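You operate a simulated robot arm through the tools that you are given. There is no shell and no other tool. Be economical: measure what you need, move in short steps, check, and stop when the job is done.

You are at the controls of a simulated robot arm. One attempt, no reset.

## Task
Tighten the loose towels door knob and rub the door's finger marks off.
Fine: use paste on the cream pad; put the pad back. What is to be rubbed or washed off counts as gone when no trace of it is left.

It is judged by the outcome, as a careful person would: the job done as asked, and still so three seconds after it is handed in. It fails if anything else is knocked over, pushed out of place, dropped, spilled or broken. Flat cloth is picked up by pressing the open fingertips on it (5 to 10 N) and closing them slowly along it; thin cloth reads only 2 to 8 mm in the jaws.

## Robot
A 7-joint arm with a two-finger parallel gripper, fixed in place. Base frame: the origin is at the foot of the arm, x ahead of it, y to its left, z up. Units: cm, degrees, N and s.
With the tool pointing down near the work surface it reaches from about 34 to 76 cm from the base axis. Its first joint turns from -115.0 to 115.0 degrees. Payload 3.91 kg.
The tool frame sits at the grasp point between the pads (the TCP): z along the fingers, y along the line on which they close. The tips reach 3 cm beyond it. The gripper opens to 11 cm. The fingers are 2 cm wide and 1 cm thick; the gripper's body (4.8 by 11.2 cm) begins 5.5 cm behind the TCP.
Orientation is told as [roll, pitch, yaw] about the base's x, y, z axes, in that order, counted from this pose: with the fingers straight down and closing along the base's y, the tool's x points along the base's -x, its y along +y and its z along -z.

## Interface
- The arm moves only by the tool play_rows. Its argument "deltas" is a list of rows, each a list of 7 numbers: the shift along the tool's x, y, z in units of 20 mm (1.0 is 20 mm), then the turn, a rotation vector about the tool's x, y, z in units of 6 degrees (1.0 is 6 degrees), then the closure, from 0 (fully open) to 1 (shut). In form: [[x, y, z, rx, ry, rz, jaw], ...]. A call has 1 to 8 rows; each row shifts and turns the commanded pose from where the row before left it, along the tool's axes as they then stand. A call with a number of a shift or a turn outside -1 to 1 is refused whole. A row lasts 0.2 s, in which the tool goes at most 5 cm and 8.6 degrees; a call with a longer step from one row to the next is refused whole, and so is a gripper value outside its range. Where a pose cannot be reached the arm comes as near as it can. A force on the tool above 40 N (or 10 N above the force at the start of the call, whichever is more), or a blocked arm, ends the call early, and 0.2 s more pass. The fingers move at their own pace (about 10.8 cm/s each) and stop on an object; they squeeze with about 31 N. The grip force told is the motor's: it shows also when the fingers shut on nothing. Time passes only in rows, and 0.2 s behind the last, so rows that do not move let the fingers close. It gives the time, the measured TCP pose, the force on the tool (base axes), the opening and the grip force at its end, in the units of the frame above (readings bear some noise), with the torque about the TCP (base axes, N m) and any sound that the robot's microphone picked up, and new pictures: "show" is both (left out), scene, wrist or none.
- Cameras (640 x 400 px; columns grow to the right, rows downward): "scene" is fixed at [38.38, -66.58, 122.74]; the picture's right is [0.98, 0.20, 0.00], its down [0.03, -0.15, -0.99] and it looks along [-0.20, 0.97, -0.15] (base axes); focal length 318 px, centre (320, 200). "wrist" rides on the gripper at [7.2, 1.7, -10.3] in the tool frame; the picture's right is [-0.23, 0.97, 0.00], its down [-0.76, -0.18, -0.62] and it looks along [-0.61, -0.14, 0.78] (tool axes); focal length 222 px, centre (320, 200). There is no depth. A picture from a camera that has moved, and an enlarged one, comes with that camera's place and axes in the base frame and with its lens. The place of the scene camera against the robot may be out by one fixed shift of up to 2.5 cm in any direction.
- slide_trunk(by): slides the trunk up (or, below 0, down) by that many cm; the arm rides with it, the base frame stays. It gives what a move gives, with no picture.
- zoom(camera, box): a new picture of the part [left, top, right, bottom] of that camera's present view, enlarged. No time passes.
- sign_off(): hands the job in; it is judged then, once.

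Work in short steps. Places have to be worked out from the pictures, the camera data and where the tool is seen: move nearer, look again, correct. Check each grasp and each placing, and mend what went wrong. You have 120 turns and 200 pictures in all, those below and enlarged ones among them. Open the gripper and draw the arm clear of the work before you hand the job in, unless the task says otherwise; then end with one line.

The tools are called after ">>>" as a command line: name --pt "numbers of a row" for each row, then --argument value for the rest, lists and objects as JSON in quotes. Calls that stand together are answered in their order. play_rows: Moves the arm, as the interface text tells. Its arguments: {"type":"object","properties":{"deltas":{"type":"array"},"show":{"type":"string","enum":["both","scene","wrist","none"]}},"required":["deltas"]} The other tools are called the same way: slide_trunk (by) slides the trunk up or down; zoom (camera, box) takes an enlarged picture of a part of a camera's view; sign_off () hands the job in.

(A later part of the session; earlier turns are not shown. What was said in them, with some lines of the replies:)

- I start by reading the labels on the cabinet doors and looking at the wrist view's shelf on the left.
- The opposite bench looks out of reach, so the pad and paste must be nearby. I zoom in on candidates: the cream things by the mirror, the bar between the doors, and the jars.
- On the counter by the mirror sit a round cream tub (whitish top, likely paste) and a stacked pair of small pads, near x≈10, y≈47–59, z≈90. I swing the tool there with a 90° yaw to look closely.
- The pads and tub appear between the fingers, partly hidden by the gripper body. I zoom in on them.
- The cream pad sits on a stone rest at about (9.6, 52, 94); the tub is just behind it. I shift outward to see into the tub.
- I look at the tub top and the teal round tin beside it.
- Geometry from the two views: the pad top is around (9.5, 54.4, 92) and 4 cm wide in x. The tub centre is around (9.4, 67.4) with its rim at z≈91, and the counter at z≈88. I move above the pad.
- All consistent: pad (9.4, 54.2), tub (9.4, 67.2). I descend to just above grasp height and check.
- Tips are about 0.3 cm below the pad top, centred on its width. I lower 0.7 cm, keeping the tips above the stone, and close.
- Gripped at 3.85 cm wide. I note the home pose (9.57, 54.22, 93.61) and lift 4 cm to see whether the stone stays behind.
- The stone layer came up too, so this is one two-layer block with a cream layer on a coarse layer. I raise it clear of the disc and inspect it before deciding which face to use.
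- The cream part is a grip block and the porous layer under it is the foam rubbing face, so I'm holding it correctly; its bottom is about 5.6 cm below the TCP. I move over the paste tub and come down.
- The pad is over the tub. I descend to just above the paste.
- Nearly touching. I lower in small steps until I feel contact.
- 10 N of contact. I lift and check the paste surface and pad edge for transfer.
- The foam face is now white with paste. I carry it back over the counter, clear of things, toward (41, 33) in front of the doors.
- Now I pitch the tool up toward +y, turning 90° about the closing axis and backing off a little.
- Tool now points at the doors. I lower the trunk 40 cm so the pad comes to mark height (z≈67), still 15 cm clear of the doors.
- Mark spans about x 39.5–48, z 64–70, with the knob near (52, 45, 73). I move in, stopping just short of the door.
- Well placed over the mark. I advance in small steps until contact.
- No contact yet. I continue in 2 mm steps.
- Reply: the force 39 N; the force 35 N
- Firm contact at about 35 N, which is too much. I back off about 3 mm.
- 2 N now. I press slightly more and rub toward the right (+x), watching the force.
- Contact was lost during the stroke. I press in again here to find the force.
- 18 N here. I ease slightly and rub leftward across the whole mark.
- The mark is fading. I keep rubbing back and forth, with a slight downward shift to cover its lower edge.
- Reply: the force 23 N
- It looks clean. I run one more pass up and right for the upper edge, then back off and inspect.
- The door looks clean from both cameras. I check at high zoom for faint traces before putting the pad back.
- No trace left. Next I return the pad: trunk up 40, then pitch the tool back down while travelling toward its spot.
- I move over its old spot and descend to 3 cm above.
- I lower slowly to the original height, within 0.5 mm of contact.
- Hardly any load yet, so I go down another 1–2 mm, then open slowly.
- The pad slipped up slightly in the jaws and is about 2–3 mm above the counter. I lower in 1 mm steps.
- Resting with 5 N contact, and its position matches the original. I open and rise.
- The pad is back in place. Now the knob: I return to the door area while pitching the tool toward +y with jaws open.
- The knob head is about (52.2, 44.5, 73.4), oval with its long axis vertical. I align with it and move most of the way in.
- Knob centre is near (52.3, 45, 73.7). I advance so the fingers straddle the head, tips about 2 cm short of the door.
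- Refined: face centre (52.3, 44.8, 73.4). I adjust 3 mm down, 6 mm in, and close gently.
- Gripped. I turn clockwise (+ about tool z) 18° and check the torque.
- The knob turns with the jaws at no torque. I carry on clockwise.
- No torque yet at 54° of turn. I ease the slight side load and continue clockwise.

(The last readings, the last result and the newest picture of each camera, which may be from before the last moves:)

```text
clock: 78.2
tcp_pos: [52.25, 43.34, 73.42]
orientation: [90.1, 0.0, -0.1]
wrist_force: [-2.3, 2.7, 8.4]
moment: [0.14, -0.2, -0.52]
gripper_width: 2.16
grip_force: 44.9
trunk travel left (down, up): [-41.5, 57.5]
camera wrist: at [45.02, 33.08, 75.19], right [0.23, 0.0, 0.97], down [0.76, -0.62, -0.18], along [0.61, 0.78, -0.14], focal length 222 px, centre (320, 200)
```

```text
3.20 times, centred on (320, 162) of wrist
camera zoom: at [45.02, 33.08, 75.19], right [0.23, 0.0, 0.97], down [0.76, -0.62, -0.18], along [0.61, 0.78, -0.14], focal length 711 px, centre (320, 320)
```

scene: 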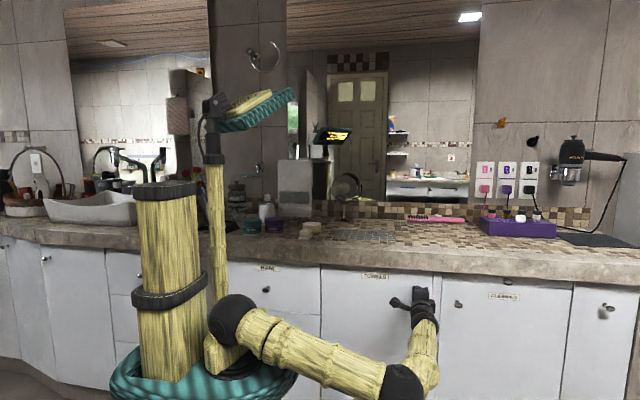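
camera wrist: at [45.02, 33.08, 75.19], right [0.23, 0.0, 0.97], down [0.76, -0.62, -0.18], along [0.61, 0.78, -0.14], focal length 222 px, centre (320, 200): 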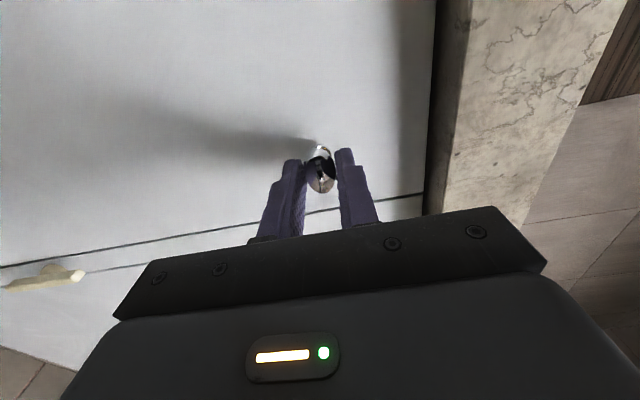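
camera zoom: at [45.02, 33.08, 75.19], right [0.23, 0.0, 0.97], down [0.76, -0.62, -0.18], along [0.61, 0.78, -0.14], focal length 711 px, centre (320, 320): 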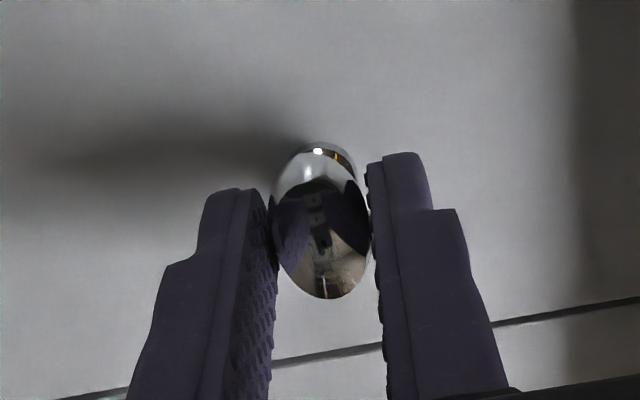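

Turned 90°, with torque starting (-0.2 N·m). I continue in small steps.

>>> play_rows --pt "0 0 0 0 0 1 0.95" --pt "0 0 0 0 0 1 0.95" --pt "0 0 0 0 0 0 0.95" --show "none"

>>> zoom --camera "wrist" --box '[220, 100, 420, 225]'

```text
clock: 79.0
tcp_pos: [52.31, 43.41, 73.37]
orientation: [90.1, 12.0, 0.0]
wrist_force: [-0.1, 0.5, 12.8]
moment: [0.24, -0.78, 0.02]
gripper_width: 2.14
grip_force: 44.7
trunk travel left (down, up): [-41.5, 57.5]
```

```text
3.20 times, centred on (320, 162) of wrist
camera zoom: at [45.49, 33.09, 76.66], right [0.42, 0.0, 0.91], down [0.71, -0.62, -0.33], along [0.56, 0.78, -0.26], focal length 711 px, centre (320, 320)
```

zoom: 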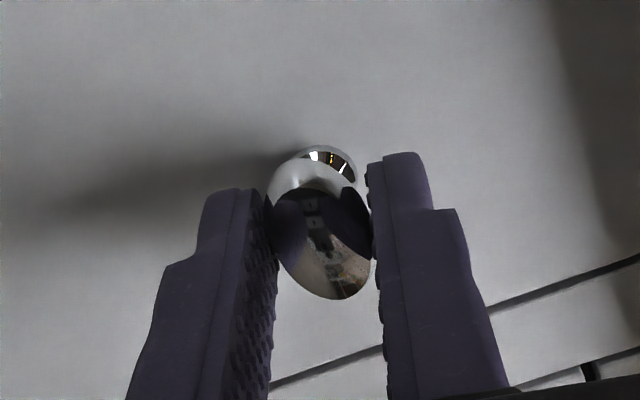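

Torque is now 0.78 N·m and the knob has stopped following, lagging the jaws by about 10°. I give one last small nudge to confirm it is seated.

>>> play_rows --pt "0 0 0 0 0 0.7 0.95" --pt "0 0 0 0 0 0 0.95" --pt "0 0 0 0 0 0 0.95" --show "none"

>>> zoom --camera "wrist" --box '[220, 100, 420, 225]'

```text
clock: 79.8
tcp_pos: [52.11, 43.38, 73.58]
orientation: [90.2, 16.3, -0.1]
wrist_force: [0.1, 1.3, 14.3]
moment: [0.22, -0.74, -0.12]
gripper_width: 2.23
grip_force: 44.3
trunk travel left (down, up): [-41.5, 57.5]
```

```text
3.20 times, centred on (320, 162) of wrist
camera zoom: at [45.7, 33.07, 77.17], right [0.49, 0.0, 0.87], down [0.68, -0.62, -0.38], along [0.54, 0.78, -0.3], focal length 711 px, centre (320, 320)
```

zoom: 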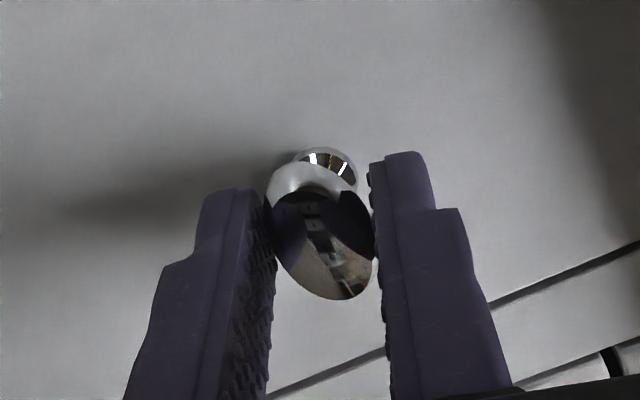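

The knob is at its stop with the jaws slipping over it, so it is tight. I release and back away.

>>> play_rows --pt "0 0 0 0 0 0 0.75" --pt "0 0 0 0 0 0 0.6" --pt "0 0 0 0 0 0 0.45" --pt "0 0 -0.5 0 0 0 0.4" --pt "0 0 -1 0 0 0 0.3" --pt "0 0 -1 0 0 0 0.2" --pt "0 0 -1 0 0 0 0.1" --pt "0 0 -1 0 0 0 0" --show "none"

>>> zoom --camera "wrist" --box '[220, 60, 420, 185]'

>>> play_rows --pt "0 0 -1 0 0 0 0" --pt "0.5 0 -1 0 0 0 0" --pt "1 0 -1 0 0 0 0" --pt "1 0 -1 0 0 0 0" --pt "1 0 -0.5 0 0 0 0" --pt "1 0 0 0 0 0 0" --pt "0 0 0 0 0 0 0"

>>> zoom --camera "scene" --box '[360, 265, 460, 327]'

```text
clock: 81.6
tcp_pos: [52.11, 34.49, 73.3]
orientation: [90.0, 16.2, 0.0]
wrist_force: [0.4, -0.1, 0.1]
moment: [0.01, -0.01, -0.02]
gripper_width: 11.04
grip_force: 0.1
trunk travel left (down, up): [-41.5, 57.5]
```

```text
3.20 times, centred on (320, 122) of wrist
camera zoom: at [45.64, 24.13, 77.05], right [0.49, 0.0, 0.87], down [0.68, -0.62, -0.38], along [0.54, 0.78, -0.31], focal length 711 px, centre (320, 448)
```

zoom: 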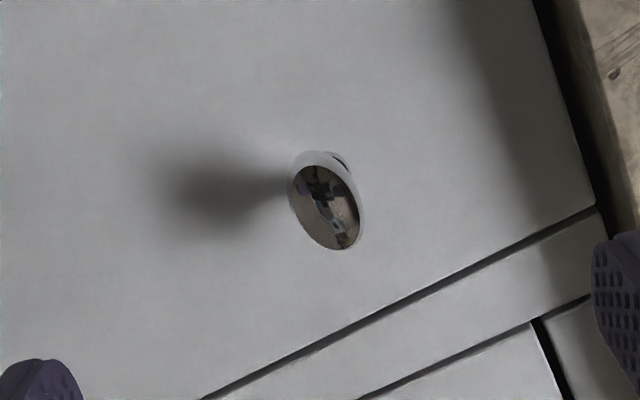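

```text
clock: 83.2
tcp_pos: [43.5, 25.28, 75.94]
orientation: [89.9, 16.2, 0.0]
wrist_force: [0.6, 0.2, -0.8]
moment: [0.03, 0.01, 0.01]
gripper_width: 10.99
grip_force: 0.1
trunk travel left (down, up): [-41.5, 57.5]
camera wrist: at [37.07, 14.96, 79.59], right [0.49, 0.0, 0.87], down [0.68, -0.62, -0.38], along [0.54, 0.78, -0.31], focal length 222 px, centre (320, 200)
```

scene: 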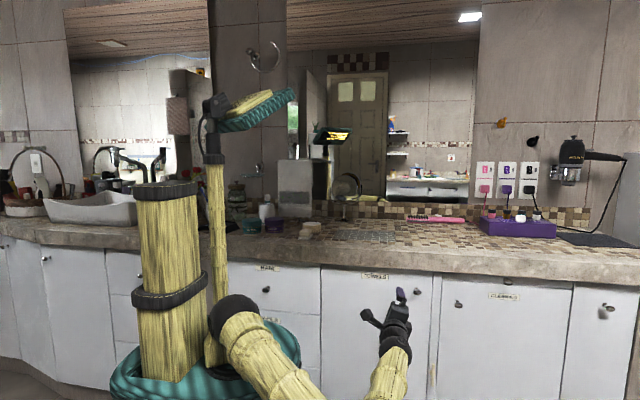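
wrist: 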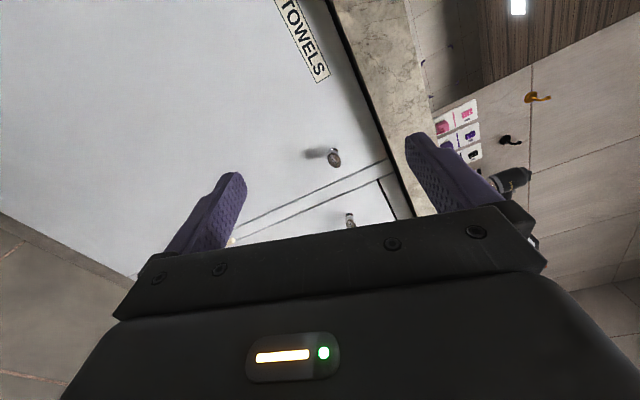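

```text
6.40 times, centred on (410, 296) of scene
camera zoom: at [38.38, -66.58, 122.74], right [0.98, 0.2, 0.0], down [0.03, -0.15, -0.99], along [-0.2, 0.97, -0.15], focal length 2039 px, centre (-256, -414)
```

zoom: 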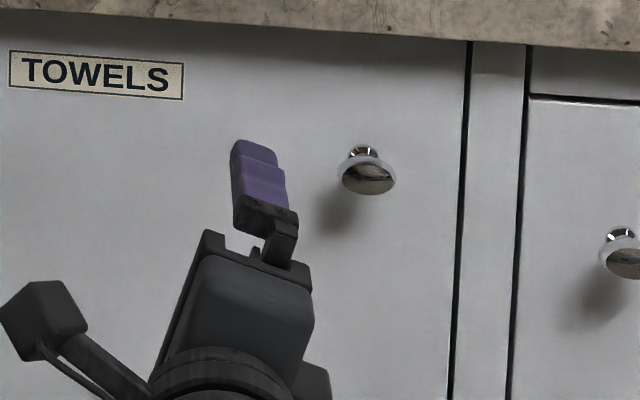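

The knob sits square like its neighbours, the door is clean and closed, the pad is in its place, and the arm is open and clear. I hand the job in.

>>> sign_off

```text
The job is handed in.
```

The towels door knob is tightened until it stopped turning, no finger marks show on the door at close zoom, and the cream pad is back in its place; the job is handed in.
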